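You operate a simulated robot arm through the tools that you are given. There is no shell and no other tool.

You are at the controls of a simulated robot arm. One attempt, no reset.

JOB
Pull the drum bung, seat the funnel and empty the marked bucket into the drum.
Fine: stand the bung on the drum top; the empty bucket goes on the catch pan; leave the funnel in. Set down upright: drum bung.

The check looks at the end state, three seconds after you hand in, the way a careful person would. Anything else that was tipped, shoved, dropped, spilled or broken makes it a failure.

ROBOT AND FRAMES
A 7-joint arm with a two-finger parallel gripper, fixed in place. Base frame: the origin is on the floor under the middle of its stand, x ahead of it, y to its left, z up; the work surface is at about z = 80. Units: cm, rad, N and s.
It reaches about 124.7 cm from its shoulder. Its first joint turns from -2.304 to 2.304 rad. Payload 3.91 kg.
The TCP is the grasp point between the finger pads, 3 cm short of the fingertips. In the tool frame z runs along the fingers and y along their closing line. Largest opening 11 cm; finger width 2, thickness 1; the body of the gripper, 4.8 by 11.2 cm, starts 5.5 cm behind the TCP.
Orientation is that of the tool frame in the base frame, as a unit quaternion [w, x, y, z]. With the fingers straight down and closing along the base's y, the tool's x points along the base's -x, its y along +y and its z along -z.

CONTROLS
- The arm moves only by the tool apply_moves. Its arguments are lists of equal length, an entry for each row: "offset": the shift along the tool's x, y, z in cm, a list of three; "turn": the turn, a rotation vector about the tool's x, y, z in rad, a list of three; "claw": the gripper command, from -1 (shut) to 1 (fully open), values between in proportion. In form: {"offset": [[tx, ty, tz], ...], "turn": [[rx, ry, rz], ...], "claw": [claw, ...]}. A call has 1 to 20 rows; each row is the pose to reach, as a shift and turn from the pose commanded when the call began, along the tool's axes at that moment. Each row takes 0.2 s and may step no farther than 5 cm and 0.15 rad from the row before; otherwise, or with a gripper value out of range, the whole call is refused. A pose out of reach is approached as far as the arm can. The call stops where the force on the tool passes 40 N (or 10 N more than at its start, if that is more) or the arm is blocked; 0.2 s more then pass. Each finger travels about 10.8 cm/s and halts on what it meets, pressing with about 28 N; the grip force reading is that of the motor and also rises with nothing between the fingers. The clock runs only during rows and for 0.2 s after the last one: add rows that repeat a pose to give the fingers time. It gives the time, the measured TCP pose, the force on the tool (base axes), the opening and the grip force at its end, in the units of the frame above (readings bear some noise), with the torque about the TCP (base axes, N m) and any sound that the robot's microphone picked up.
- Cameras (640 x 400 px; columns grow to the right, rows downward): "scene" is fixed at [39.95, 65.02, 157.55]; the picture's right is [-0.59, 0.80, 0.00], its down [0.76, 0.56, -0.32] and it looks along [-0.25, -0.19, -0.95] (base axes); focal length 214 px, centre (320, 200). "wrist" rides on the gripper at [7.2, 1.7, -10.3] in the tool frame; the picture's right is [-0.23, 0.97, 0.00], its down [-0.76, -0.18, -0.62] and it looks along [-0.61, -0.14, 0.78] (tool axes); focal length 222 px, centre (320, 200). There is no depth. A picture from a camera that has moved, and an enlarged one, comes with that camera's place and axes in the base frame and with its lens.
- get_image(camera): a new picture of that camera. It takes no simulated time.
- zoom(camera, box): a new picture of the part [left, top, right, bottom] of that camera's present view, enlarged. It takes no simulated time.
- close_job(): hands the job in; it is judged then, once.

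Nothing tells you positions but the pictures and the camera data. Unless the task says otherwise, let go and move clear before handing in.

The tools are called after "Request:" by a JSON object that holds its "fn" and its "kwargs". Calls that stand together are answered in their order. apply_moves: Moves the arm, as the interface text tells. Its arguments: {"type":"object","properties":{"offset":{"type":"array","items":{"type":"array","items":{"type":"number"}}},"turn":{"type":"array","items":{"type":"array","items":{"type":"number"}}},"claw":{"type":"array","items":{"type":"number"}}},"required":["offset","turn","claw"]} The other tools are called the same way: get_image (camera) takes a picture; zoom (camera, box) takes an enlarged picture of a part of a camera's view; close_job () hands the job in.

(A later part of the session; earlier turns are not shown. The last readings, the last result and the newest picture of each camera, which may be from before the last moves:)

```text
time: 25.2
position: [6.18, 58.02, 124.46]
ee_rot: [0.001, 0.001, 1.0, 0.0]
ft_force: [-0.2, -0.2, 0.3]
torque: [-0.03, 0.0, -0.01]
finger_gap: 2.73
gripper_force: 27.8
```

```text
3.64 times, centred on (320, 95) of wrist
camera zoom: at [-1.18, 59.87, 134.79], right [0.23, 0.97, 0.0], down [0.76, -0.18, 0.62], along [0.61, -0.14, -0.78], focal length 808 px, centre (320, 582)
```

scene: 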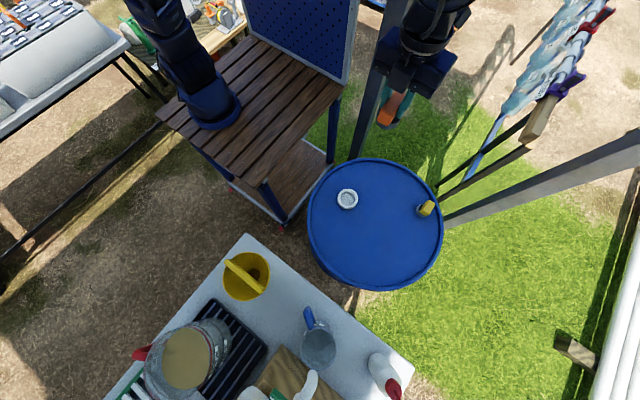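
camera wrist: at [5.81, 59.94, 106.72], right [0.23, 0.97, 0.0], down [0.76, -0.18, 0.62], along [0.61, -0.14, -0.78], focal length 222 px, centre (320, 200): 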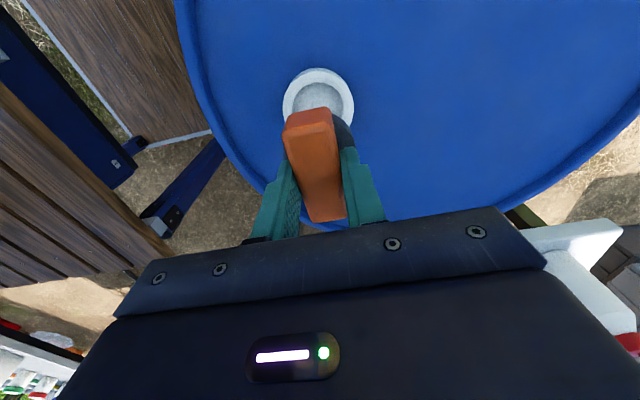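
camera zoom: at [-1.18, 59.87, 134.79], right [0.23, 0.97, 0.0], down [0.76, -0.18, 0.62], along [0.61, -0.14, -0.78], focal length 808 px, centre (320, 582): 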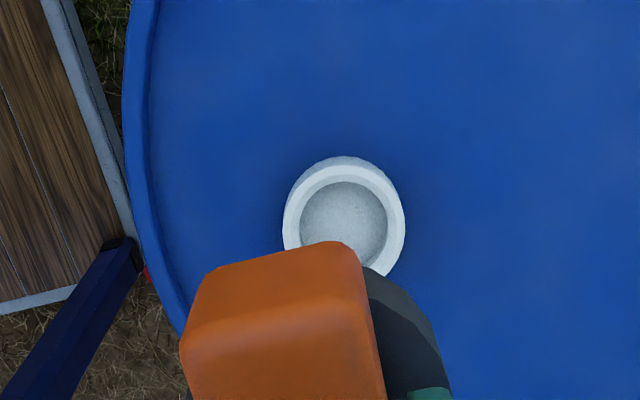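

Request:
{"fn": "zoom", "kwargs": {"camera": "scene", "box": [360, 80, 430, 140]}}

```text
6.67 times, centred on (395, 110) of scene
camera zoom: at [39.95, 65.02, 157.55], right [-0.59, 0.8, 0.0], down [0.76, 0.56, -0.32], along [-0.25, -0.19, -0.95], focal length 1430 px, centre (-180, 800)
```

zoom: 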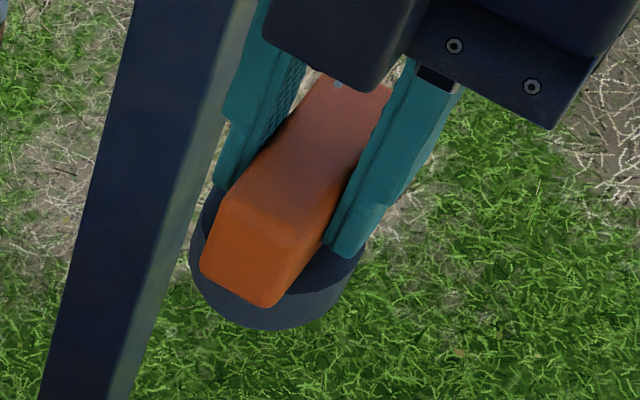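

The bung's plug bottom sits roughly 5.3 cm below the TCP. I'll carry it over a clear patch of the drum top near (25, 70), away from the neck.

Request:
{"fn": "apply_moves", "kwargs": {"offset": [[-3, 2, 4], [-6, 4, 8], [-9, 6, 12], [-12, 8, 16], [-15, 10, 20], [-18, 11.5, 24], [-18.9, 12, 28], [-18.9, 12, 31], [-18.9, 12, 31]], "turn": [[0, 0, 0], [0, 0, 0], [0, 0, 0], [0, 0, 0], [0, 0, 0], [0, 0, 0], [0, 0, 0], [0, 0, 0], [0, 0, 0]], "claw": [-1, -1, -1, -1, -1, -1, -1, -1, -1]}}

Request:
{"fn": "get_image", "kwargs": {"camera": "wrist"}}

Request:
{"fn": "zoom", "kwargs": {"camera": "scene", "box": [300, 140, 460, 300]}}

```text
refused: row 1 steps farther than a row can; nothing moved
```

```text
taken
camera wrist: at [-1.18, 59.87, 134.79], right [0.23, 0.97, 0.0], down [0.76, -0.18, 0.62], along [0.61, -0.14, -0.78], focal length 222 px, centre (320, 200)
```

wrist: 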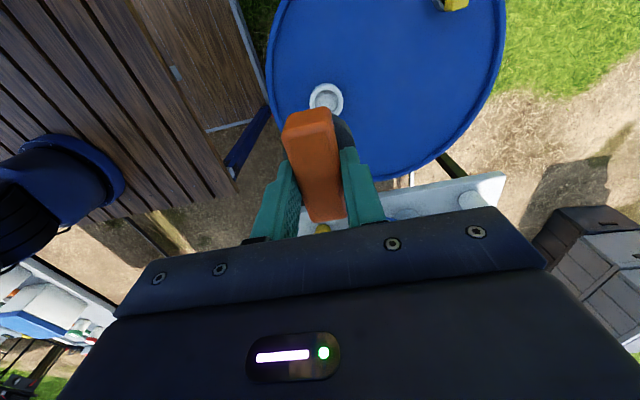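

```text
2.50 times, centred on (380, 220) of scene
camera zoom: at [39.95, 65.02, 157.55], right [-0.59, 0.8, 0.0], down [0.76, 0.56, -0.32], along [-0.25, -0.19, -0.95], focal length 536 px, centre (170, 150)
```

zoom: 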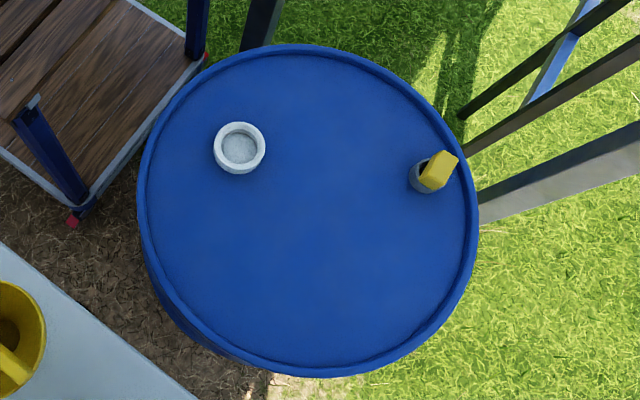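

That step was slightly too long and was refused. I'll repeat the carry with shorter rows.

Request:
{"fn": "apply_moves", "kwargs": {"offset": [[-2, 1.3, 3], [-4, 2.6, 6], [-6, 3.9, 9], [-8, 5.2, 12], [-10, 6.5, 15], [-12, 7.8, 18], [-14, 9.1, 21], [-16, 10.4, 24], [-18, 11.5, 27], [-18.9, 12, 30], [-18.9, 12, 31], [-18.9, 12, 31]], "turn": [[0, 0, 0], [0, 0, 0], [0, 0, 0], [0, 0, 0], [0, 0, 0], [0, 0, 0], [0, 0, 0], [0, 0, 0], [0, 0, 0], [0, 0, 0], [0, 0, 0], [0, 0, 0]], "claw": [-1, -1, -1, -1, -1, -1, -1, -1, -1, -1, -1, -1]}}

Request:
{"fn": "get_image", "kwargs": {"camera": "wrist"}}

Request:
{"fn": "zoom", "kwargs": {"camera": "scene", "box": [300, 140, 460, 300]}}

```text
time: 27.8
position: [25.12, 70.08, 93.36]
ee_rot: [0.0, 0.001, 1.0, 0.0]
ft_force: [0.6, 0.1, -0.3]
torque: [0.01, 0.04, 0.02]
finger_gap: 2.7
gripper_force: 28.1
```

```text
taken
camera wrist: at [17.78, 71.92, 103.72], right [0.23, 0.97, 0.0], down [0.76, -0.18, 0.62], along [0.61, -0.14, -0.78], focal length 222 px, centre (320, 200)
```

wrist: 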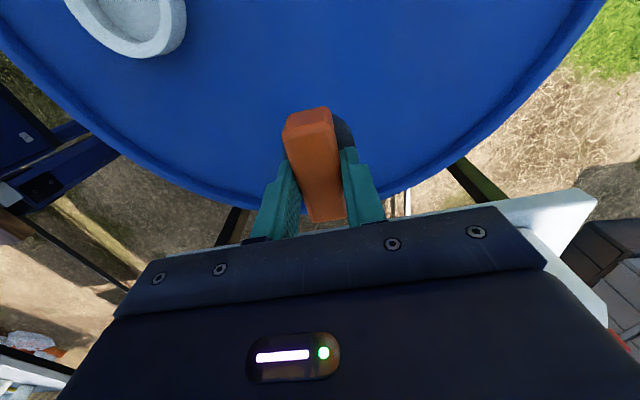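

```text
2.50 times, centred on (380, 220) of scene
camera zoom: at [39.95, 65.02, 157.55], right [-0.59, 0.8, 0.0], down [0.76, 0.56, -0.32], along [-0.25, -0.19, -0.95], focal length 536 px, centre (170, 150)
```

zoom: 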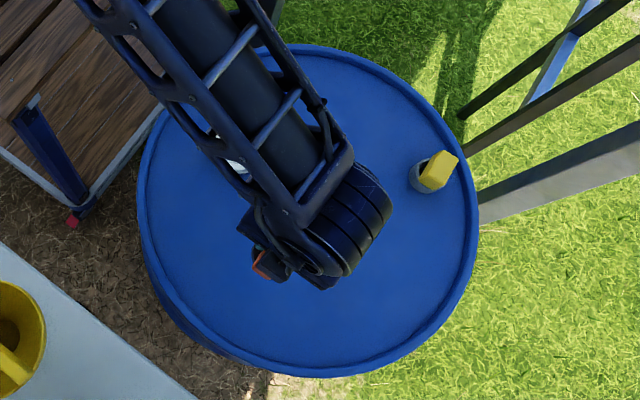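

The bung is over a clear, flat part of the drum top. I'll go down in small steps and watch the force for contact.

Request:
{"fn": "apply_moves", "kwargs": {"offset": [[0, 0, 2], [0, 0, 4], [0, 0, 5.5], [0, 0, 6.5], [0, 0, 6.5]], "turn": [[0, 0, 0], [0, 0, 0], [0, 0, 0], [0, 0, 0], [0, 0, 0]], "claw": [-1, -1, -1, -1, -1]}}

Request:
{"fn": "apply_moves", "kwargs": {"offset": [[0, 0, 0.2], [0, 0, 0.4], [0, 0, 0.6], [0, 0, 0.6]], "turn": [[0, 0, 0], [0, 0, 0], [0, 0, 0], [0, 0, 0]], "claw": [-1, -1, -1, -1]}}

Request:
{"fn": "apply_moves", "kwargs": {"offset": [[0, 0, 0.15], [0, 0, 0.3], [0, 0, 0.3]], "turn": [[0, 0, 0], [0, 0, 0], [0, 0, 0]], "claw": [-1, -1, -1]}}

```text
time: 29.0
position: [25.03, 70.24, 86.77]
ee_rot: [0.0, 0.001, 1.0, 0.0]
ft_force: [-0.2, -0.4, -0.3]
torque: [0.02, 0.0, 0.01]
finger_gap: 2.71
gripper_force: 28.1
```

```text
time: 30.0
position: [24.97, 70.19, 86.26]
ee_rot: [0.001, 0.0, 1.0, 0.0]
ft_force: [0.5, 0.9, -1.3]
torque: [0.03, 0.0, 0.03]
finger_gap: 2.72
gripper_force: 28.1
```

```text
time: 30.8
position: [25.05, 70.16, 86.02]
ee_rot: [-0.001, 0.001, 1.0, 0.0]
ft_force: [1.5, -0.9, 8.3]
torque: [-0.05, -0.05, -0.01]
finger_gap: 2.73
gripper_force: 27.8
```

Contact registered at about 8 N with the TCP near 86.0, so the bung is standing on the drum top. I'll open gently and lift away.

Request:
{"fn": "apply_moves", "kwargs": {"offset": [[0, 0, 0], [0, 0, 0], [0, 0, 0], [0, 0, 0], [0, 0, 0]], "turn": [[0, 0, 0], [0, 0, 0], [0, 0, 0], [0, 0, 0], [0, 0, 0]], "claw": [-0.45, -0.3, -0.1, 0.1, 0.1]}}

Request:
{"fn": "apply_moves", "kwargs": {"offset": [[0, 0, -1], [0, 0, -3], [0, 0, -6], [0, 0, -10], [0, 0, -14], [0, 0, -18], [0, 0, -18]], "turn": [[0, 0, 0], [0, 0, 0], [0, 0, 0], [0, 0, 0], [0, 0, 0], [0, 0, 0], [0, 0, 0]], "claw": [0.1, 0.1, 0.1, 0.1, 0.3, 0.5, 0.5]}}

Request:
{"fn": "get_image", "kwargs": {"camera": "wrist"}}

Request:
{"fn": "zoom", "kwargs": {"camera": "scene", "box": [300, 140, 460, 300]}}

```text
time: 32.0
position: [25.04, 70.19, 86.03]
ee_rot: [-0.001, 0.001, 1.0, 0.0]
ft_force: [0.1, 0.1, 0.9]
torque: [0.03, 0.0, -0.02]
finger_gap: 6.06
gripper_force: 0.1
```

```text
time: 33.6
position: [25.06, 70.12, 103.88]
ee_rot: [0.0, 0.0, 1.0, 0.0]
ft_force: [0.5, -0.4, -1.2]
torque: [-0.01, -0.01, -0.02]
finger_gap: 8.24
gripper_force: 0.0
```

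```text
taken
camera wrist: at [17.68, 71.83, 114.33], right [0.23, 0.97, 0.0], down [0.76, -0.18, 0.62], along [0.61, -0.14, -0.78], focal length 222 px, centre (320, 200)
```

wrist: 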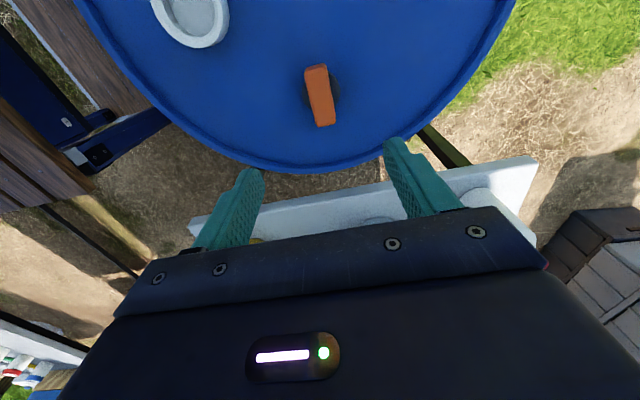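

```text
2.50 times, centred on (380, 220) of scene
camera zoom: at [39.95, 65.02, 157.55], right [-0.59, 0.8, 0.0], down [0.76, 0.56, -0.32], along [-0.25, -0.19, -0.95], focal length 536 px, centre (170, 150)
```

zoom: 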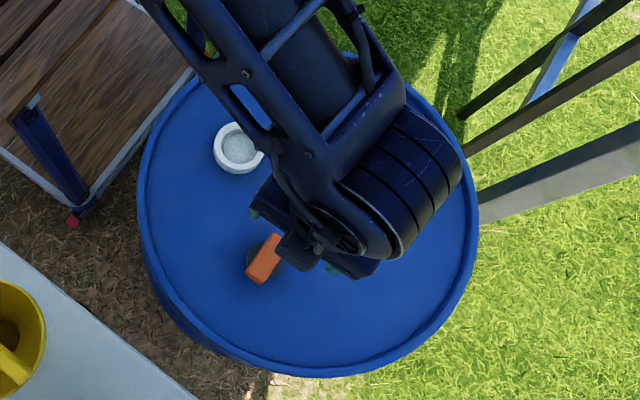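

The bung stands upright on the drum top. Next is the funnel, so I'll move for a close look at its handle bar.

Request:
{"fn": "apply_moves", "kwargs": {"offset": [[0, 0, -4], [-2.5, -2.75, -7], [-5, -5.5, -11], [-7.5, -8.25, -11], [-10, -11, -11], [-12.5, -13.75, -11], [-15, -16.5, -11], [-17.5, -19.25, -11], [-20, -22, -11], [-20, -22, -11]], "turn": [[0, 0, 0], [0, 0, 0], [0, 0, 0], [0, 0, 0], [0, 0, 0], [0, 0, 0], [0, 0, 0], [0, 0, 0], [0, 0, 0], [0, 0, 0]], "claw": [0.5, 0.5, 0.5, 0.5, 0.5, 0.5, 0.5, 0.5, 0.5, 0.5]}}

Request:
{"fn": "get_image", "kwargs": {"camera": "wrist"}}

Request:
{"fn": "zoom", "kwargs": {"camera": "wrist", "box": [230, 60, 410, 210]}}

Request:
{"fn": "zoom", "kwargs": {"camera": "scene", "box": [300, 140, 460, 300]}}

```text
refused: row 3 steps farther than a row can; nothing moved
```

```text
taken
camera wrist: at [17.68, 71.83, 114.33], right [0.23, 0.97, 0.0], down [0.76, -0.18, 0.62], along [0.61, -0.14, -0.78], focal length 222 px, centre (320, 200)
```

wrist: 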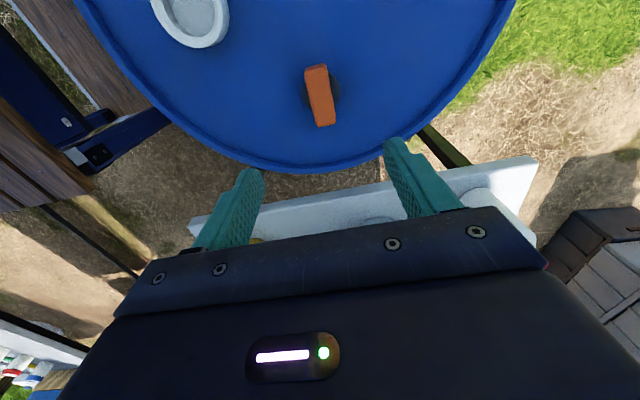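

```text
2.67 times, centred on (320, 135) of wrist
camera zoom: at [17.68, 71.83, 114.33], right [0.23, 0.97, 0.0], down [0.76, -0.18, 0.62], along [0.61, -0.14, -0.78], focal length 592 px, centre (320, 373)
```

zoom: 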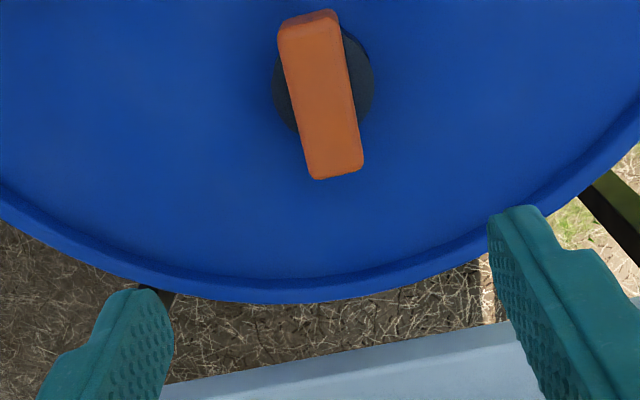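

```text
2.50 times, centred on (380, 220) of scene
camera zoom: at [39.95, 65.02, 157.55], right [-0.59, 0.8, 0.0], down [0.76, 0.56, -0.32], along [-0.25, -0.19, -0.95], focal length 536 px, centre (170, 150)
```

zoom: 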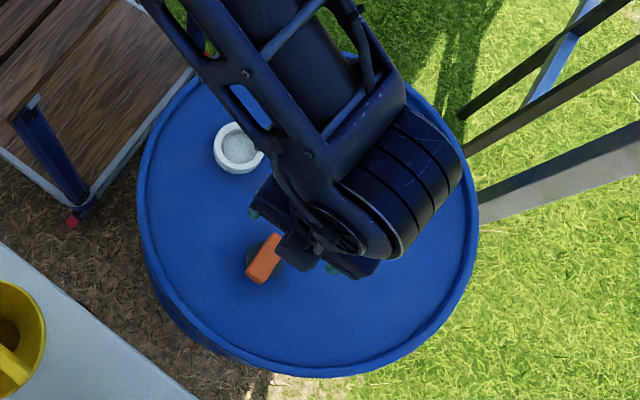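

A row was over the 5 cm limit again. I'll shorten the steps and repeat the move.

Request:
{"fn": "apply_moves", "kwargs": {"offset": [[0, 0, -4], [-2, -2.2, -7], [-4, -4.4, -10], [-6, -6.6, -11], [-8.5, -9.3, -11], [-11, -12, -11], [-13.5, -14.8, -11], [-16, -17.6, -11], [-18, -19.8, -11], [-20, -22, -11], [-20, -22, -11]], "turn": [[0, 0, 0], [0, 0, 0], [0, 0, 0], [0, 0, 0], [0, 0, 0], [0, 0, 0], [0, 0, 0], [0, 0, 0], [0, 0, 0], [0, 0, 0], [0, 0, 0]], "claw": [0.5, 0.5, 0.5, 0.5, 0.5, 0.5, 0.5, 0.5, 0.5, 0.5, 0.5]}}

Request:
{"fn": "get_image", "kwargs": {"camera": "wrist"}}

Request:
{"fn": "zoom", "kwargs": {"camera": "wrist", "box": [230, 60, 410, 210]}}

Request:
{"fn": "zoom", "kwargs": {"camera": "scene", "box": [300, 140, 460, 300]}}

```text
time: 36.0
position: [44.96, 47.97, 115.04]
ee_rot: [0.0, 0.001, 1.0, 0.0]
ft_force: [0.8, 0.2, 0.0]
torque: [-0.01, 0.01, -0.01]
finger_gap: 8.26
gripper_force: 0.0
```

```text
taken
camera wrist: at [37.72, 49.75, 125.35], right [0.23, 0.97, 0.0], down [0.76, -0.18, 0.62], along [0.61, -0.14, -0.78], focal length 222 px, centre (320, 200)
```

wrist: 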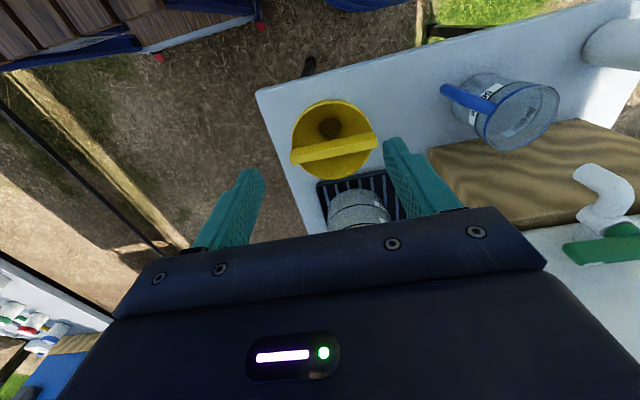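

```text
2.67 times, centred on (320, 135) of wrist
camera zoom: at [37.72, 49.75, 125.35], right [0.23, 0.97, 0.0], down [0.76, -0.18, 0.62], along [0.61, -0.14, -0.78], focal length 592 px, centre (320, 373)
```

zoom: 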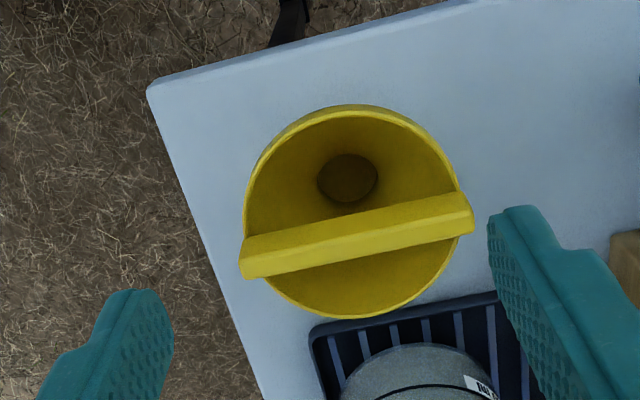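

```text
2.50 times, centred on (380, 220) of scene
camera zoom: at [39.95, 65.02, 157.55], right [-0.59, 0.8, 0.0], down [0.76, 0.56, -0.32], along [-0.25, -0.19, -0.95], focal length 536 px, centre (170, 150)
```

zoom: 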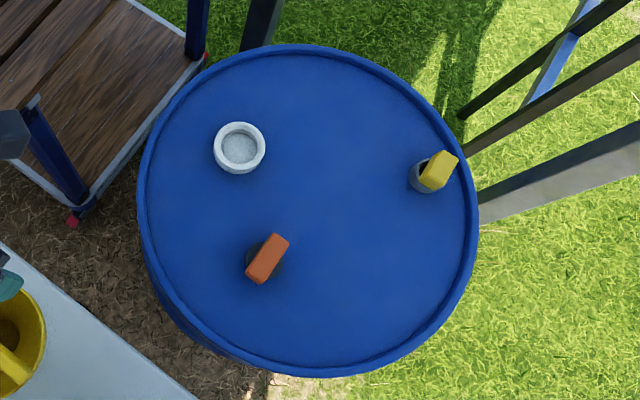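

The funnel's bar runs along y, centred near (54.0, 48.0) with its top at about z = 91.9. I'll turn the gripper to close along x and hover over the bar.

Request:
{"fn": "apply_moves", "kwargs": {"offset": [[-1, 0, 0], [-2, 0, 0], [-3, 0, 0], [-4, 0, 0], [-5, 0, 0], [-6, 0, 0], [-7, 0, 0], [-8, 0, 0], [-9, 0, 1], [-9, 0, 3], [-9, 0, 5], [-9, 0, 8], [-9, 0, 11], [-9, 0, 13], [-9, 0, 13]], "turn": [[0, 0, -0.14], [0, 0, -0.28], [0, 0, -0.42], [0, 0, -0.56], [0, 0, -0.7], [0, 0, -0.84], [0, 0, -0.98], [0, 0, -1.12], [0, 0, -1.26], [0, 0, -1.4], [0, 0, -1.5], [0, 0, -1.571], [0, 0, -1.571], [0, 0, -1.571], [0, 0, -1.571]], "claw": [0.5, 0.4, 0.3, 0.2, 0.1, 0, 0, 0, 0, 0, 0, 0, 0, 0, 0]}}

Request:
{"fn": "get_image", "kwargs": {"camera": "wrist"}}

Request:
{"fn": "zoom", "kwargs": {"camera": "wrist", "box": [220, 60, 400, 220]}}

Request:
{"fn": "zoom", "kwargs": {"camera": "scene", "box": [200, 210, 300, 300]}}

```text
time: 39.2
position: [54.13, 48.02, 101.83]
ee_rot: [-0.001, -0.706, 0.708, 0.0]
ft_force: [0.2, 0.5, -0.5]
torque: [-0.01, 0.02, 0.04]
finger_gap: 5.51
gripper_force: 0.0
```

```text
taken
camera wrist: at [52.23, 40.9, 112.24], right [-0.97, 0.23, 0.0], down [0.18, 0.76, 0.62], along [0.14, 0.61, -0.78], focal length 222 px, centre (320, 200)
```

wrist: 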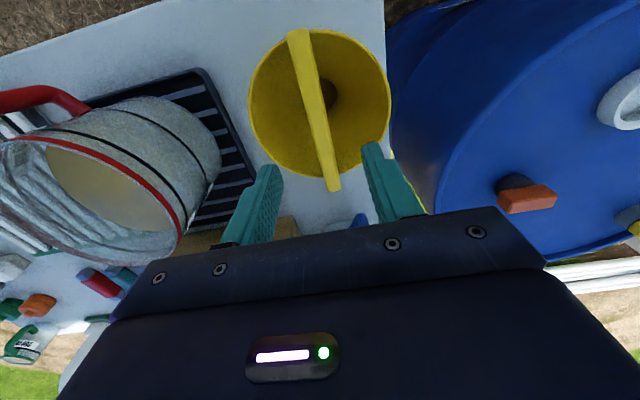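

```text
2.50 times, centred on (310, 140) of wrist
camera zoom: at [52.23, 40.9, 112.24], right [-0.97, 0.23, 0.0], down [0.18, 0.76, 0.62], along [0.14, 0.61, -0.78], focal length 555 px, centre (345, 350)
```

zoom: 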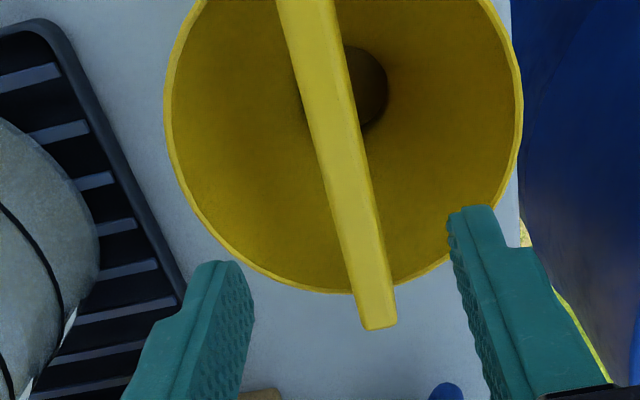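

```text
4.44 times, centred on (250, 255) of scene
camera zoom: at [39.95, 65.02, 157.55], right [-0.59, 0.8, 0.0], down [0.76, 0.56, -0.32], along [-0.25, -0.19, -0.95], focal length 953 px, centre (631, -44)
```

zoom: 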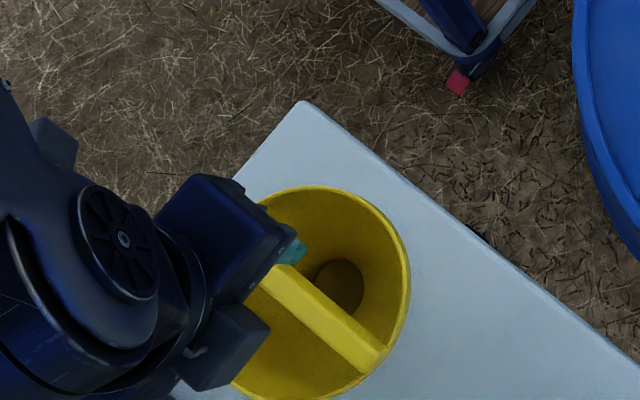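

The bar lies centred between the fingers. I'll descend and grip it.

Request:
{"fn": "apply_moves", "kwargs": {"offset": [[0, 0, 3], [0, 0, 6], [0, 0, 8], [0, 0, 9.5], [0, 0, 10.7], [0, 0, 10.7]], "turn": [[0, 0, 0], [0, 0, 0], [0, 0, 0], [0, 0, 0], [0, 0, 0], [0, 0, 0]], "claw": [0, 0, 0, 0, 0, 0]}}

Request:
{"fn": "apply_moves", "kwargs": {"offset": [[0, 0, 0], [0, 0, 0], [0, 0, 0], [0, 0, 0], [0, 0, 0]], "turn": [[0, 0, 0], [0, 0, 0], [0, 0, 0], [0, 0, 0], [0, 0, 0]], "claw": [-0.3, -0.6, -1, -1, -1]}}

Request:
{"fn": "get_image", "kwargs": {"camera": "wrist"}}

```text
time: 40.6
position: [53.89, 48.14, 91.19]
ee_rot: [-0.001, -0.706, 0.708, 0.0]
ft_force: [0.0, -0.1, -1.0]
torque: [0.02, -0.02, 0.03]
finger_gap: 5.51
gripper_force: 0.0
```

```text
time: 41.8
position: [53.92, 48.02, 91.3]
ee_rot: [0.0, -0.706, 0.708, 0.0]
ft_force: [0.5, -0.6, -0.2]
torque: [0.0, -0.03, -0.01]
finger_gap: 1.59
gripper_force: 28.2
```

```text
taken
camera wrist: at [52.25, 40.94, 101.62], right [-0.97, 0.23, 0.0], down [0.18, 0.76, 0.62], along [0.14, 0.61, -0.78], focal length 222 px, centre (320, 200)
```

wrist: 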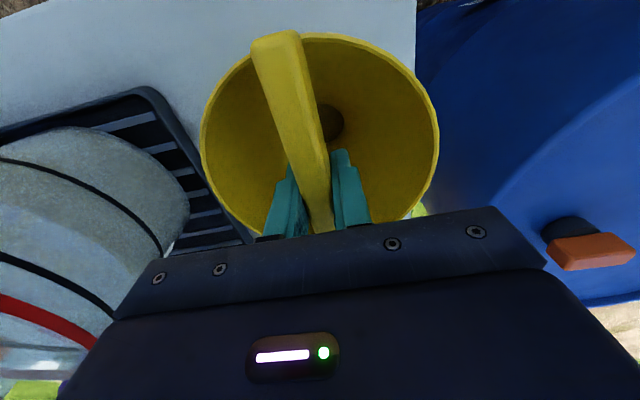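

The bar is gripped at 1.6 cm. I'll lift the funnel straight up and look at its spout.

Request:
{"fn": "apply_moves", "kwargs": {"offset": [[0, 0, -0.5], [0, 0, -1.5], [0, 0, -4], [0, 0, -8], [0, 0, -12], [0, 0, -16], [0, 0, -20], [0, 0, -24], [0, 0, -24]], "turn": [[0, 0, 0], [0, 0, 0], [0, 0, 0], [0, 0, 0], [0, 0, 0], [0, 0, 0], [0, 0, 0], [0, 0, 0], [0, 0, 0]], "claw": [-1, -1, -1, -1, -1, -1, -1, -1, -1]}}

Request:
{"fn": "get_image", "kwargs": {"camera": "wrist"}}

Request:
{"fn": "get_image", "kwargs": {"camera": "scene"}}

```text
time: 43.8
position: [53.96, 47.89, 115.27]
ee_rot: [0.0, -0.707, 0.708, 0.0]
ft_force: [0.0, 0.8, -2.3]
torque: [0.02, 0.03, -0.03]
finger_gap: 1.58
gripper_force: 27.9
```

```text
taken
camera wrist: at [52.17, 40.83, 125.66], right [-0.97, 0.23, 0.0], down [0.18, 0.76, 0.62], along [0.14, 0.61, -0.78], focal length 222 px, centre (320, 200)
```

wrist: 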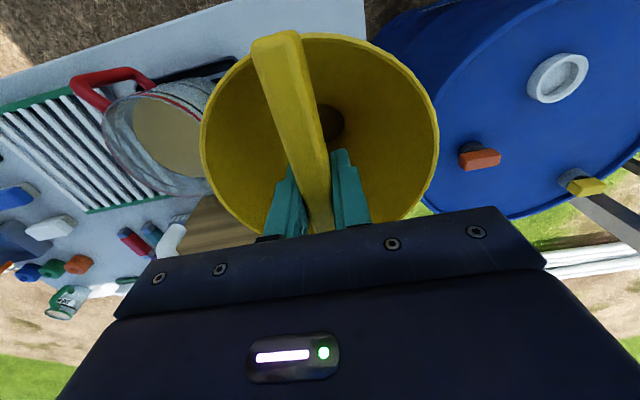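

```text
taken
```

scene: 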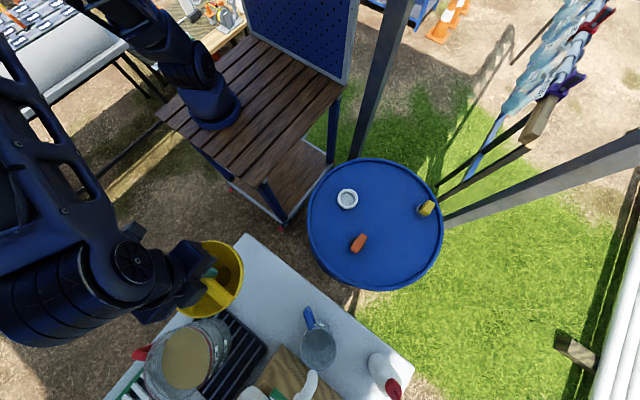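

The funnel came up level. I'll fix the neck's centre precisely with fresh zooms before inserting the spout.

Request:
{"fn": "zoom", "kwargs": {"camera": "scene", "box": [330, 183, 365, 213]}}

Request:
{"fn": "zoom", "kwargs": {"camera": "wrist", "box": [520, 40, 600, 110]}}

Request:
{"fn": "zoom", "kwargs": {"camera": "scene", "box": [150, 220, 270, 330]}}

```text
13.33 times, centred on (348, 198) of scene
camera zoom: at [39.95, 65.02, 157.55], right [-0.59, 0.8, 0.0], down [0.76, 0.56, -0.32], along [-0.25, -0.19, -0.95], focal length 2860 px, centre (-47, 227)
```

zoom: 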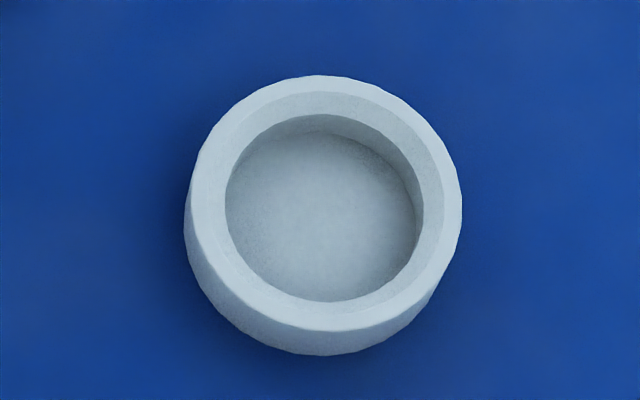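

```text
5.71 times, centred on (560, 75) of wrist
camera zoom: at [52.17, 40.83, 125.66], right [-0.97, 0.23, 0.0], down [0.18, 0.76, 0.62], along [0.14, 0.61, -0.78], focal length 1269 px, centre (-1051, 914)
```

zoom: 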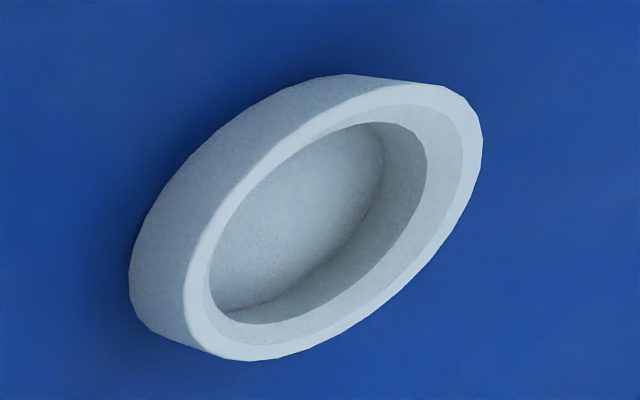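

```text
3.64 times, centred on (210, 275) of scene
camera zoom: at [39.95, 65.02, 157.55], right [-0.59, 0.8, 0.0], down [0.76, 0.56, -0.32], along [-0.25, -0.19, -0.95], focal length 780 px, centre (720, -73)
```

zoom: 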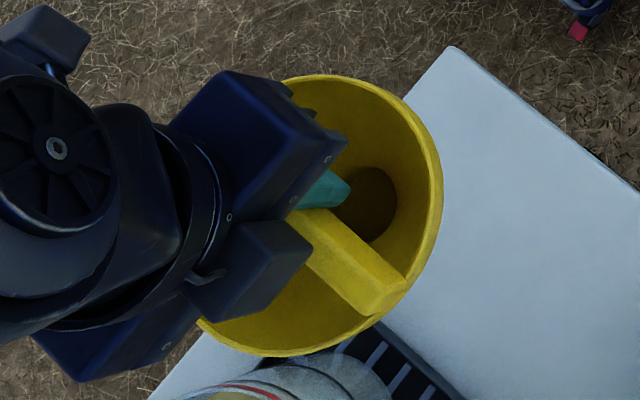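

The neck's top centre comes out at (13.03, 58.10, 82.4) from both cameras. I'll carry the funnel in front of the scene camera to measure its spout against the neck.

Request:
{"fn": "apply_moves", "kwargs": {"offset": [[-0.77, 3.7, -1], [-1.54, 7.4, -2], [-2.3, 11.1, -3], [-3.1, 14.8, -4], [-3.8, 18.5, -5], [-4.6, 22.2, -6], [-5.4, 25.9, -7], [-6.2, 29.6, -8], [-6.9, 33.3, -9], [-7.7, 37, -10], [-8.5, 40.7, -11], [-9.2, 44.4, -12], [-10, 48, -13], [-10, 48, -13]], "turn": [[0, 0, 0], [0, 0, 0], [0, 0, 0], [0, 0, 0], [0, 0, 0], [0, 0, 0], [0, 0, 0], [0, 0, 0], [0, 0, 0], [0, 0, 0], [0, 0, 0], [0, 0, 0], [0, 0, 0], [0, 0, 0]], "claw": [-1, -1, -1, -1, -1, -1, -1, -1, -1, -1, -1, -1, -1, -1]}}

Request:
{"fn": "get_image", "kwargs": {"camera": "scene"}}

Request:
{"fn": "zoom", "kwargs": {"camera": "scene", "box": [340, 60, 460, 160]}}

Request:
{"fn": "get_image", "kwargs": {"camera": "wrist"}}

```text
time: 46.8
position: [6.02, 58.14, 128.23]
ee_rot: [0.0, -0.707, 0.708, 0.0]
ft_force: [-0.7, -0.4, -2.4]
torque: [0.0, 0.08, -0.01]
finger_gap: 1.56
gripper_force: 27.6
```

```text
taken
```

scene: 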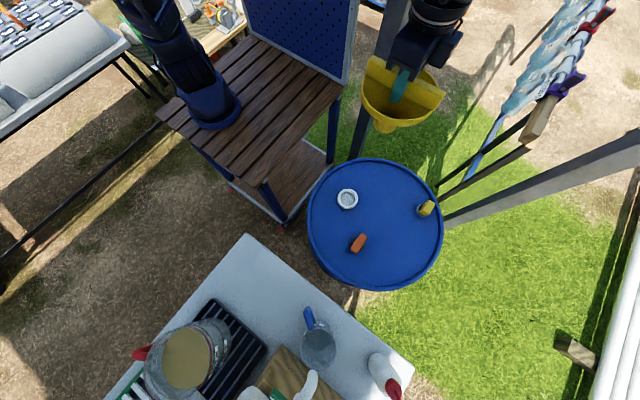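

```text
4.00 times, centred on (400, 110) of scene
camera zoom: at [39.95, 65.02, 157.55], right [-0.59, 0.8, 0.0], down [0.76, 0.56, -0.32], along [-0.25, -0.19, -0.95], focal length 858 px, centre (0, 560)
```

zoom: 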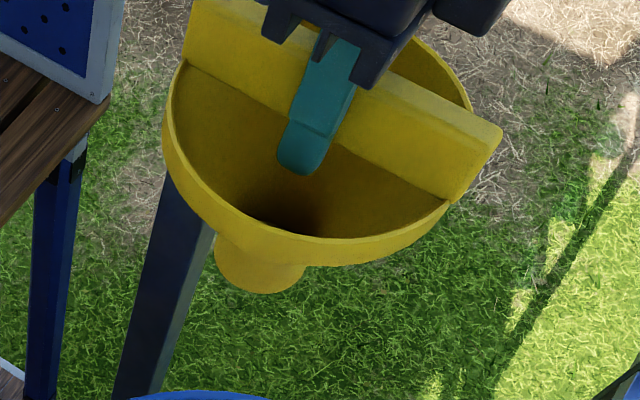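

```text
taken
camera wrist: at [4.23, 50.97, 138.64], right [-0.97, 0.23, 0.0], down [0.18, 0.76, 0.62], along [0.14, 0.61, -0.78], focal length 222 px, centre (320, 200)
```

wrist: 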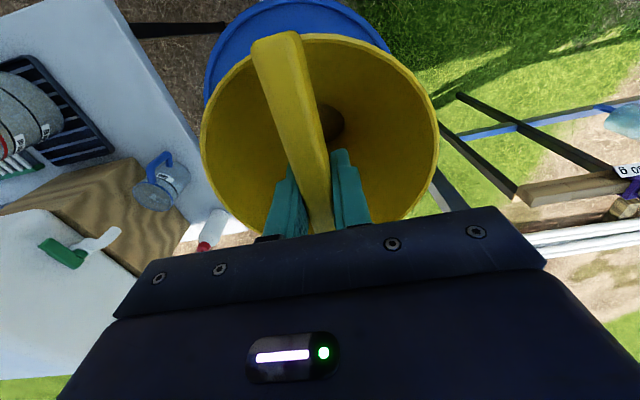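

Request:
{"fn": "zoom", "kwargs": {"camera": "wrist", "box": [190, 20, 450, 240]}}

```text
1.82 times, centred on (320, 130) of wrist
camera zoom: at [4.23, 50.97, 138.64], right [-0.97, 0.23, 0.0], down [0.18, 0.76, 0.62], along [0.14, 0.61, -0.78], focal length 404 px, centre (320, 327)
```

zoom: 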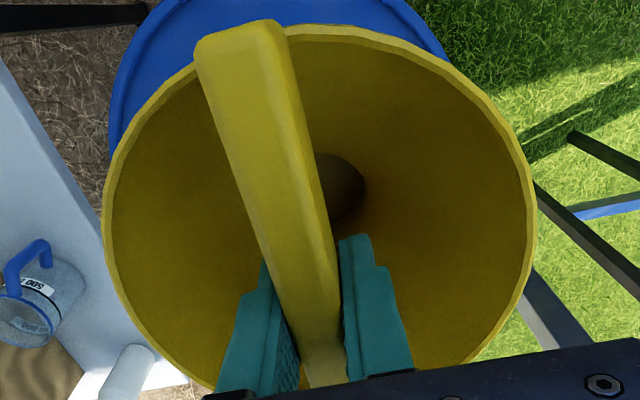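

The spout measures about 5.1 cm across against a 5.5 cm neck opening, so there are 2 mm to spare all round. I'll bring the funnel straight over the neck and stop a little above it.

Request:
{"fn": "apply_moves", "kwargs": {"offset": [[0, -2, 0], [0, -4.5, 1], [-0.08, -7.06, 4], [-0.08, -7.06, 8], [-0.08, -7.06, 12], [-0.08, -7.06, 16], [-0.08, -7.06, 20], [-0.08, -7.06, 24], [-0.08, -7.06, 27], [-0.08, -7.06, 29], [-0.08, -7.06, 30], [-0.08, -7.06, 30]], "turn": [[0, 0, 0], [0, 0, 0], [0, 0, 0], [0, 0, 0], [0, 0, 0], [0, 0, 0], [0, 0, 0], [0, 0, 0], [0, 0, 0], [0, 0, 0], [0, 0, 0], [0, 0, 0]], "claw": [-1, -1, -1, -1, -1, -1, -1, -1, -1, -1, -1, -1]}}

Request:
{"fn": "zoom", "kwargs": {"camera": "scene", "box": [300, 140, 420, 240]}}

Request:
{"fn": "get_image", "kwargs": {"camera": "wrist"}}

```text
time: 49.4
position: [13.07, 58.16, 98.18]
ee_rot: [0.0, -0.706, 0.708, 0.0]
ft_force: [-0.6, 0.6, -1.9]
torque: [0.02, -0.01, -0.02]
finger_gap: 1.55
gripper_force: 28.1
```

```text
4.00 times, centred on (360, 190) of scene
camera zoom: at [39.95, 65.02, 157.55], right [-0.59, 0.8, 0.0], down [0.76, 0.56, -0.32], along [-0.25, -0.19, -0.95], focal length 858 px, centre (160, 240)
```

zoom: 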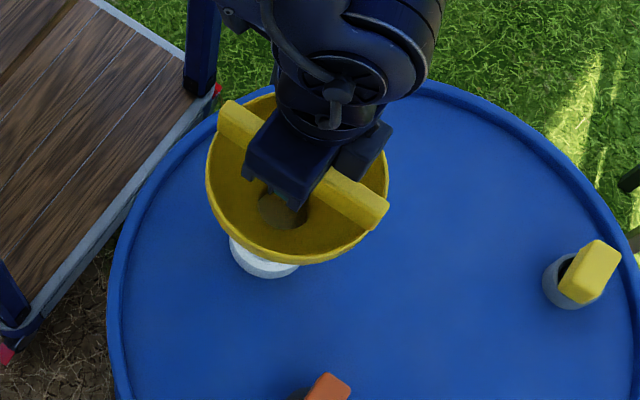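

```text
taken
camera wrist: at [11.31, 51.09, 108.64], right [-0.97, 0.23, 0.0], down [0.18, 0.76, 0.62], along [0.14, 0.61, -0.78], focal length 222 px, centre (320, 200)
```

wrist: 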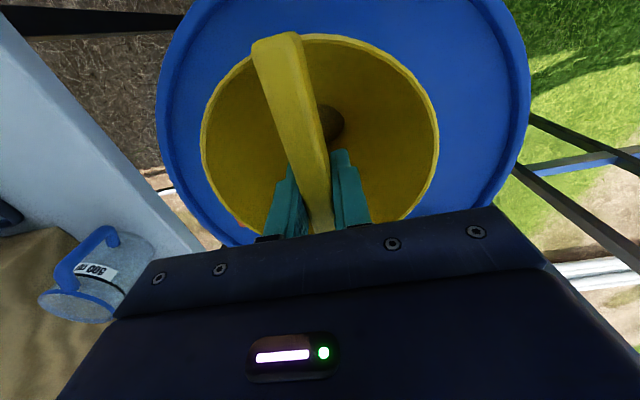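

The funnel hangs over the neck. I'll lower it in small steps and read the forces.

Request:
{"fn": "apply_moves", "kwargs": {"offset": [[0, 0, 1.5], [0, 0, 3], [0, 0, 4], [0, 0, 4.5], [0, 0, 4.5]], "turn": [[0, 0, 0], [0, 0, 0], [0, 0, 0], [0, 0, 0], [0, 0, 0]], "claw": [-1, -1, -1, -1, -1]}}

Request:
{"fn": "apply_moves", "kwargs": {"offset": [[0, 0, 0.3], [0, 0, 0.6], [0, 0, 0.9], [0, 0, 0.9]], "turn": [[0, 0, 0], [0, 0, 0], [0, 0, 0], [0, 0, 0]], "claw": [-1, -1, -1, -1]}}

```text
time: 50.6
position: [13.0, 58.32, 93.73]
ee_rot: [0.0, -0.706, 0.708, 0.0]
ft_force: [0.7, -0.5, -2.8]
torque: [-0.01, 0.02, 0.04]
finger_gap: 1.57
gripper_force: 28.1
```

```text
time: 51.6
position: [13.09, 58.28, 92.78]
ee_rot: [0.001, -0.707, 0.707, -0.001]
ft_force: [0.3, 0.2, -2.6]
torque: [0.0, 0.01, 0.02]
finger_gap: 1.58
gripper_force: 27.7
```

No contact yet with the spout already below the neck's lip. I'll continue down to seating.

Request:
{"fn": "apply_moves", "kwargs": {"offset": [[0, 0, 0.3], [0, 0, 0.6], [0, 0, 0.8], [0, 0, 0.8]], "turn": [[0, 0, 0], [0, 0, 0], [0, 0, 0], [0, 0, 0]], "claw": [-1, -1, -1, -1]}}

Request:
{"fn": "apply_moves", "kwargs": {"offset": [[0, 0, 0.15], [0, 0, 0.3], [0, 0, 0.3]], "turn": [[0, 0, 0], [0, 0, 0], [0, 0, 0]], "claw": [-1, -1, -1]}}

```text
time: 52.6
position: [13.04, 58.29, 92.03]
ee_rot: [0.0, -0.706, 0.708, 0.0]
ft_force: [-0.3, -0.2, -2.3]
torque: [-0.02, 0.0, 0.01]
finger_gap: 1.56
gripper_force: 28.3
```

```text
time: 53.4
position: [12.93, 58.3, 91.75]
ee_rot: [0.0, -0.706, 0.708, 0.0]
ft_force: [-0.4, 1.1, -1.9]
torque: [0.01, 0.02, -0.04]
finger_gap: 1.56
gripper_force: 28.0
```

The y reading has settled near 58.3, about 2 mm off the neck's centre, so I'll correct that while still going down.

Request:
{"fn": "apply_moves", "kwargs": {"offset": [[0.1, 0, 0], [0.18, 0, 0.1], [0.18, 0, 0.2], [0.18, 0, 0.3], [0.18, 0, 0.3]], "turn": [[0, 0, 0], [0, 0, 0], [0, 0, 0], [0, 0, 0], [0, 0, 0]], "claw": [-1, -1, -1, -1, -1]}}

Request:
{"fn": "apply_moves", "kwargs": {"offset": [[0, 0, 0.15], [0, 0, 0.3], [0, 0, 0.3]], "turn": [[0, 0, 0], [0, 0, 0], [0, 0, 0]], "claw": [-1, -1, -1]}}

```text
time: 54.6
position: [13.0, 58.15, 91.59]
ee_rot: [0.0, -0.706, 0.708, 0.001]
ft_force: [0.9, 2.7, 24.2]
torque: [0.18, -0.03, -0.01]
finger_gap: 1.56
gripper_force: 28.0
```

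```text
time: 55.1
position: [12.95, 58.05, 91.49]
ee_rot: [0.002, -0.707, 0.708, 0.001]
ft_force: [1.2, -3.8, 13.0]
torque: [-0.76, -0.18, -0.01]
finger_gap: 1.55
gripper_force: 27.9
stopped in row 2: the force on the tool passed its limit at 43 N (the readings are from after the stop); the commanded pose is now the measured one
```

The funnel bottomed out at about TCP z = 91.5, matching the neck floor. I'll ease the push slightly, open, and lift clear.

Request:
{"fn": "apply_moves", "kwargs": {"offset": [[0, 0, -0.06], [0, 0, -0.06]], "turn": [[0, 0, 0], [0, 0, 0]], "claw": [-1, -1]}}

Request:
{"fn": "apply_moves", "kwargs": {"offset": [[0, 0, 0], [0, 0, 0], [0, 0, 0], [0, 0, 0], [0, 0, 0]], "turn": [[0, 0, 0], [0, 0, 0], [0, 0, 0], [0, 0, 0], [0, 0, 0]], "claw": [-0.65, -0.5, -0.3, -0.1, -0.1]}}

Request:
{"fn": "get_image", "kwargs": {"camera": "wrist"}}

Request:
{"fn": "zoom", "kwargs": {"camera": "scene", "box": [300, 140, 420, 240]}}

```text
time: 55.7
position: [13.05, 58.05, 91.42]
ee_rot: [0.0, -0.706, 0.708, 0.0]
ft_force: [0.7, -0.1, -0.6]
torque: [-0.01, -0.04, -0.01]
finger_gap: 1.59
gripper_force: 28.1
```

```text
time: 56.9
position: [13.07, 58.02, 91.53]
ee_rot: [0.0, -0.706, 0.708, 0.0]
ft_force: [0.1, -1.3, -0.4]
torque: [-0.04, -0.01, 0.0]
finger_gap: 4.96
gripper_force: 0.0
```

```text
taken
camera wrist: at [11.27, 50.91, 101.79], right [-0.97, 0.23, 0.0], down [0.18, 0.76, 0.62], along [0.14, 0.61, -0.78], focal length 222 px, centre (320, 200)
```

wrist: 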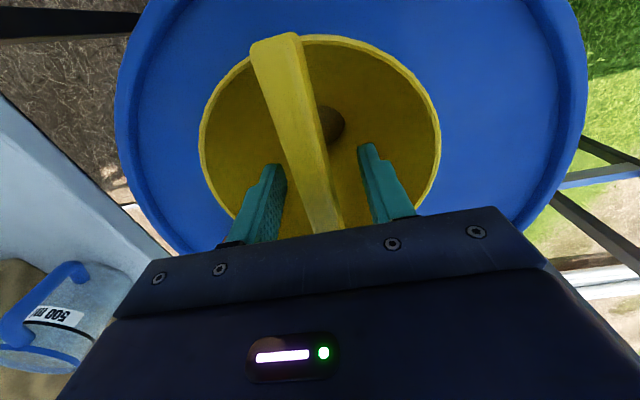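

```text
4.00 times, centred on (360, 190) of scene
camera zoom: at [39.95, 65.02, 157.55], right [-0.59, 0.8, 0.0], down [0.76, 0.56, -0.32], along [-0.25, -0.19, -0.95], focal length 858 px, centre (160, 240)
```

zoom: 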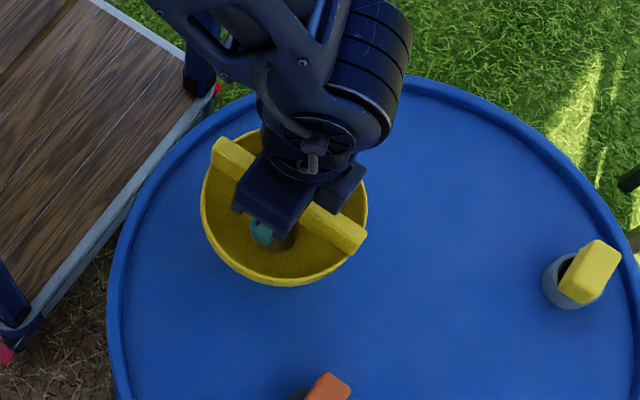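

The funnel stays put with the fingers open. I'll retreat straight up and check it from both cameras.

Request:
{"fn": "apply_moves", "kwargs": {"offset": [[0, 0, -1], [0, 0, -3], [0, 0, -6], [0, 0, -10], [0, 0, -14], [0, 0, -18], [0, 0, -22], [0, 0, -26], [0, 0, -26]], "turn": [[0, 0, 0], [0, 0, 0], [0, 0, 0], [0, 0, 0], [0, 0, 0], [0, 0, 0], [0, 0, 0], [0, 0, 0], [0, 0, 0]], "claw": [-0.1, -0.1, -0.1, -0.1, 0, 0.5, 1, 1, 1]}}

Request:
{"fn": "get_image", "kwargs": {"camera": "wrist"}}

Request:
{"fn": "get_image", "kwargs": {"camera": "scene"}}

Request:
{"fn": "zoom", "kwargs": {"camera": "wrist", "box": [220, 60, 400, 200]}}

```text
time: 58.9
position: [12.99, 58.16, 117.52]
ee_rot: [0.001, -0.706, 0.708, 0.001]
ft_force: [0.0, 1.1, -0.8]
torque: [0.05, 0.0, -0.03]
finger_gap: 11.01
gripper_force: 0.0
```

```text
taken
camera wrist: at [11.25, 50.93, 127.86], right [-0.97, 0.23, 0.0], down [0.18, 0.76, 0.62], along [0.14, 0.61, -0.78], focal length 222 px, centre (320, 200)
```

wrist: 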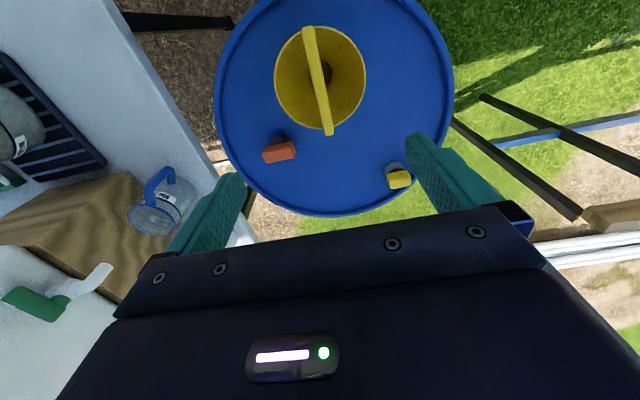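

```text
taken
```

scene: 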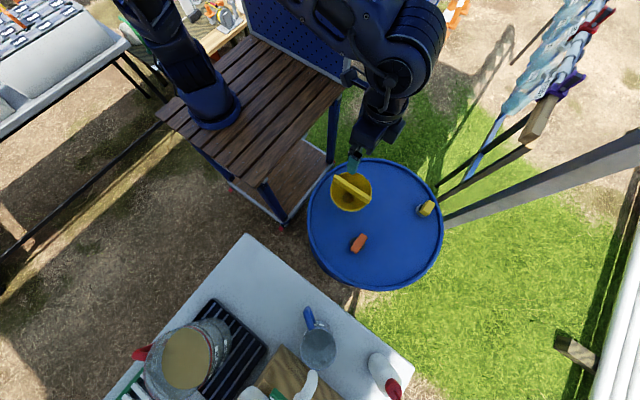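

```text
2.86 times, centred on (310, 130) of wrist
camera zoom: at [11.25, 50.93, 127.86], right [-0.97, 0.23, 0.0], down [0.18, 0.76, 0.62], along [0.14, 0.61, -0.78], focal length 635 px, centre (349, 400)
```

zoom: 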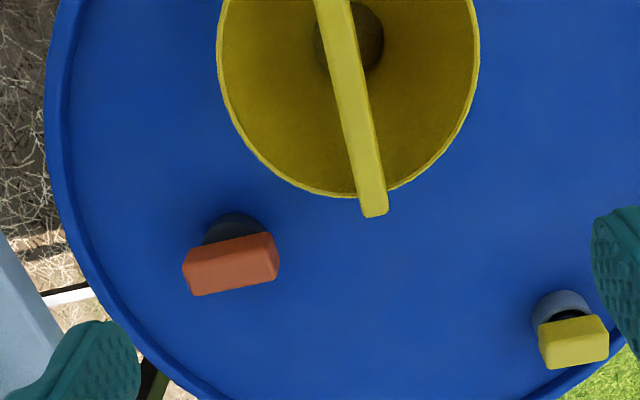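

The funnel is seated and upright, and the bung is undisturbed. Now for the bucket: I'll swing over to its handle with the gripper turned so the fingers can straddle it.

Request:
{"fn": "apply_moves", "kwargs": {"offset": [[0.8, -3.4, 0], [1.6, -6.9, 0], [2.5, -10.3, 0], [3.3, -13.7, 0], [4.1, -17.1, 0], [5, -20.6, 0], [5.8, -24, 0], [6.6, -27.4, 0], [7.4, -30.8, 0], [8.3, -34.3, 0], [9.1, -37.7, 0], [9.9, -41.1, 0], [10.7, -44.5, 0], [11.6, -48, 0], [12.4, -51.4, 0], [13.2, -54.8, 0], [14, -58.2, 0], [14.8, -61.7, 0], [15.7, -65.1, 0], [16.5, -68.5, 0]], "turn": [[0, 0, 0.132], [0, 0, 0.264], [0, 0, 0.396], [0, 0, 0.528], [0, 0, 0.66], [0, 0, 0.792], [0, 0, 0.924], [0, 0, 1.056], [0, 0, 1.188], [0, 0, 1.32], [0, 0, 1.452], [0, 0, 1.584], [0, 0, 1.716], [0, 0, 1.848], [0, 0, 1.98], [0, 0, 2.112], [0, 0, 2.244], [0, 0, 2.376], [0, 0, 2.508], [0, 0, 2.635]], "claw": [1, 1, 1, 1, 1, 1, 1, 1, 1, 1, 1, 1, 1, 1, 1, 1, 1, 1, 1, 1]}}

Request:
{"fn": "get_image", "kwargs": {"camera": "wrist"}}

Request:
{"fn": "get_image", "kwargs": {"camera": "scene"}}

```text
time: 63.1
position: [81.63, 41.55, 117.44]
ee_rot: [-0.001, 0.508, 0.861, 0.001]
ft_force: [0.1, -0.2, 0.0]
torque: [-0.03, -0.01, 0.0]
finger_gap: 11.02
gripper_force: 0.1
```

```text
taken
camera wrist: at [79.43, 48.72, 127.87], right [0.96, 0.27, 0.0], down [0.21, -0.75, 0.62], along [0.17, -0.6, -0.78], focal length 222 px, centre (320, 200)
```

wrist: 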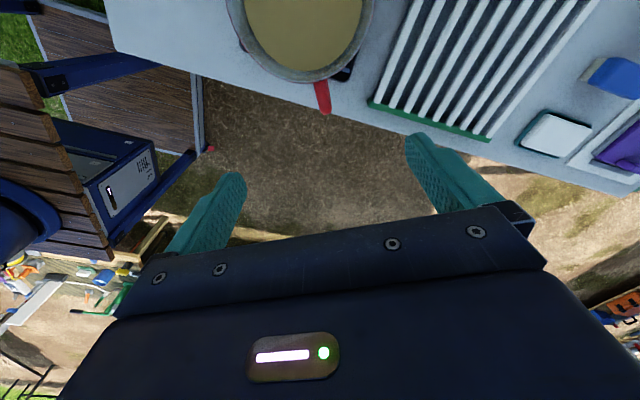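

```text
taken
```

scene: 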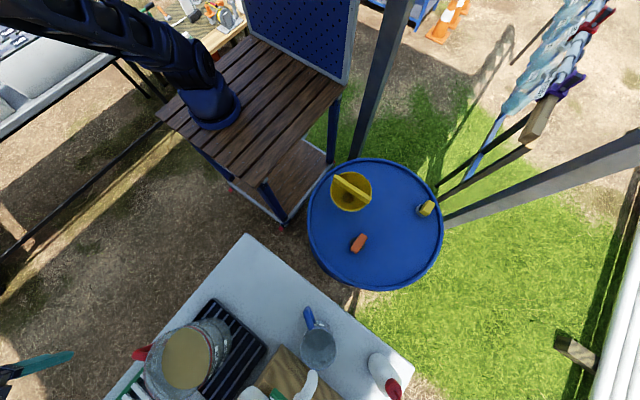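

The handle shows just under the bucket rim in the wrist view. I'll zoom in for its exact line.

Request:
{"fn": "zoom", "kwargs": {"camera": "wrist", "box": [250, 0, 400, 130]}}

Request:
{"fn": "zoom", "kwargs": {"camera": "scene", "box": [110, 300, 260, 400]}}

```text
3.08 times, centred on (325, 65) of wrist
camera zoom: at [79.43, 48.72, 127.87], right [0.96, 0.27, 0.0], down [0.21, -0.75, 0.62], along [0.17, -0.6, -0.78], focal length 684 px, centre (305, 615)
```

zoom: 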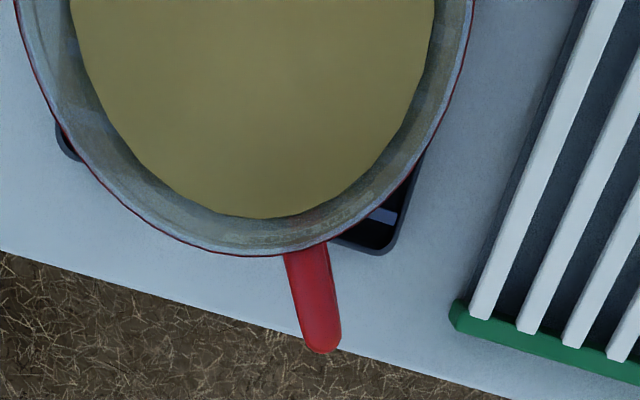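

```text
4.00 times, centred on (185, 350) of scene
camera zoom: at [39.95, 65.02, 157.55], right [-0.59, 0.8, 0.0], down [0.76, 0.56, -0.32], along [-0.25, -0.19, -0.95], focal length 858 px, centre (860, -400)
```

zoom: 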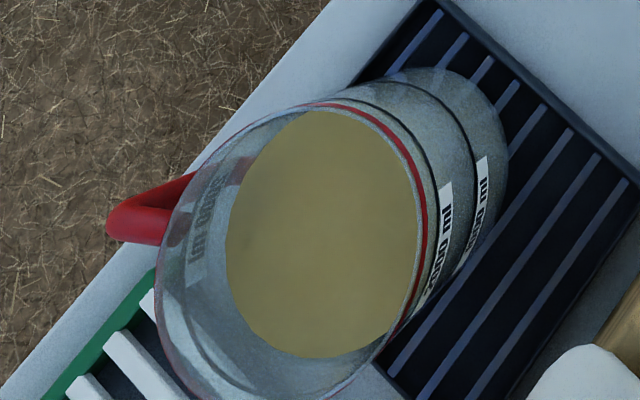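

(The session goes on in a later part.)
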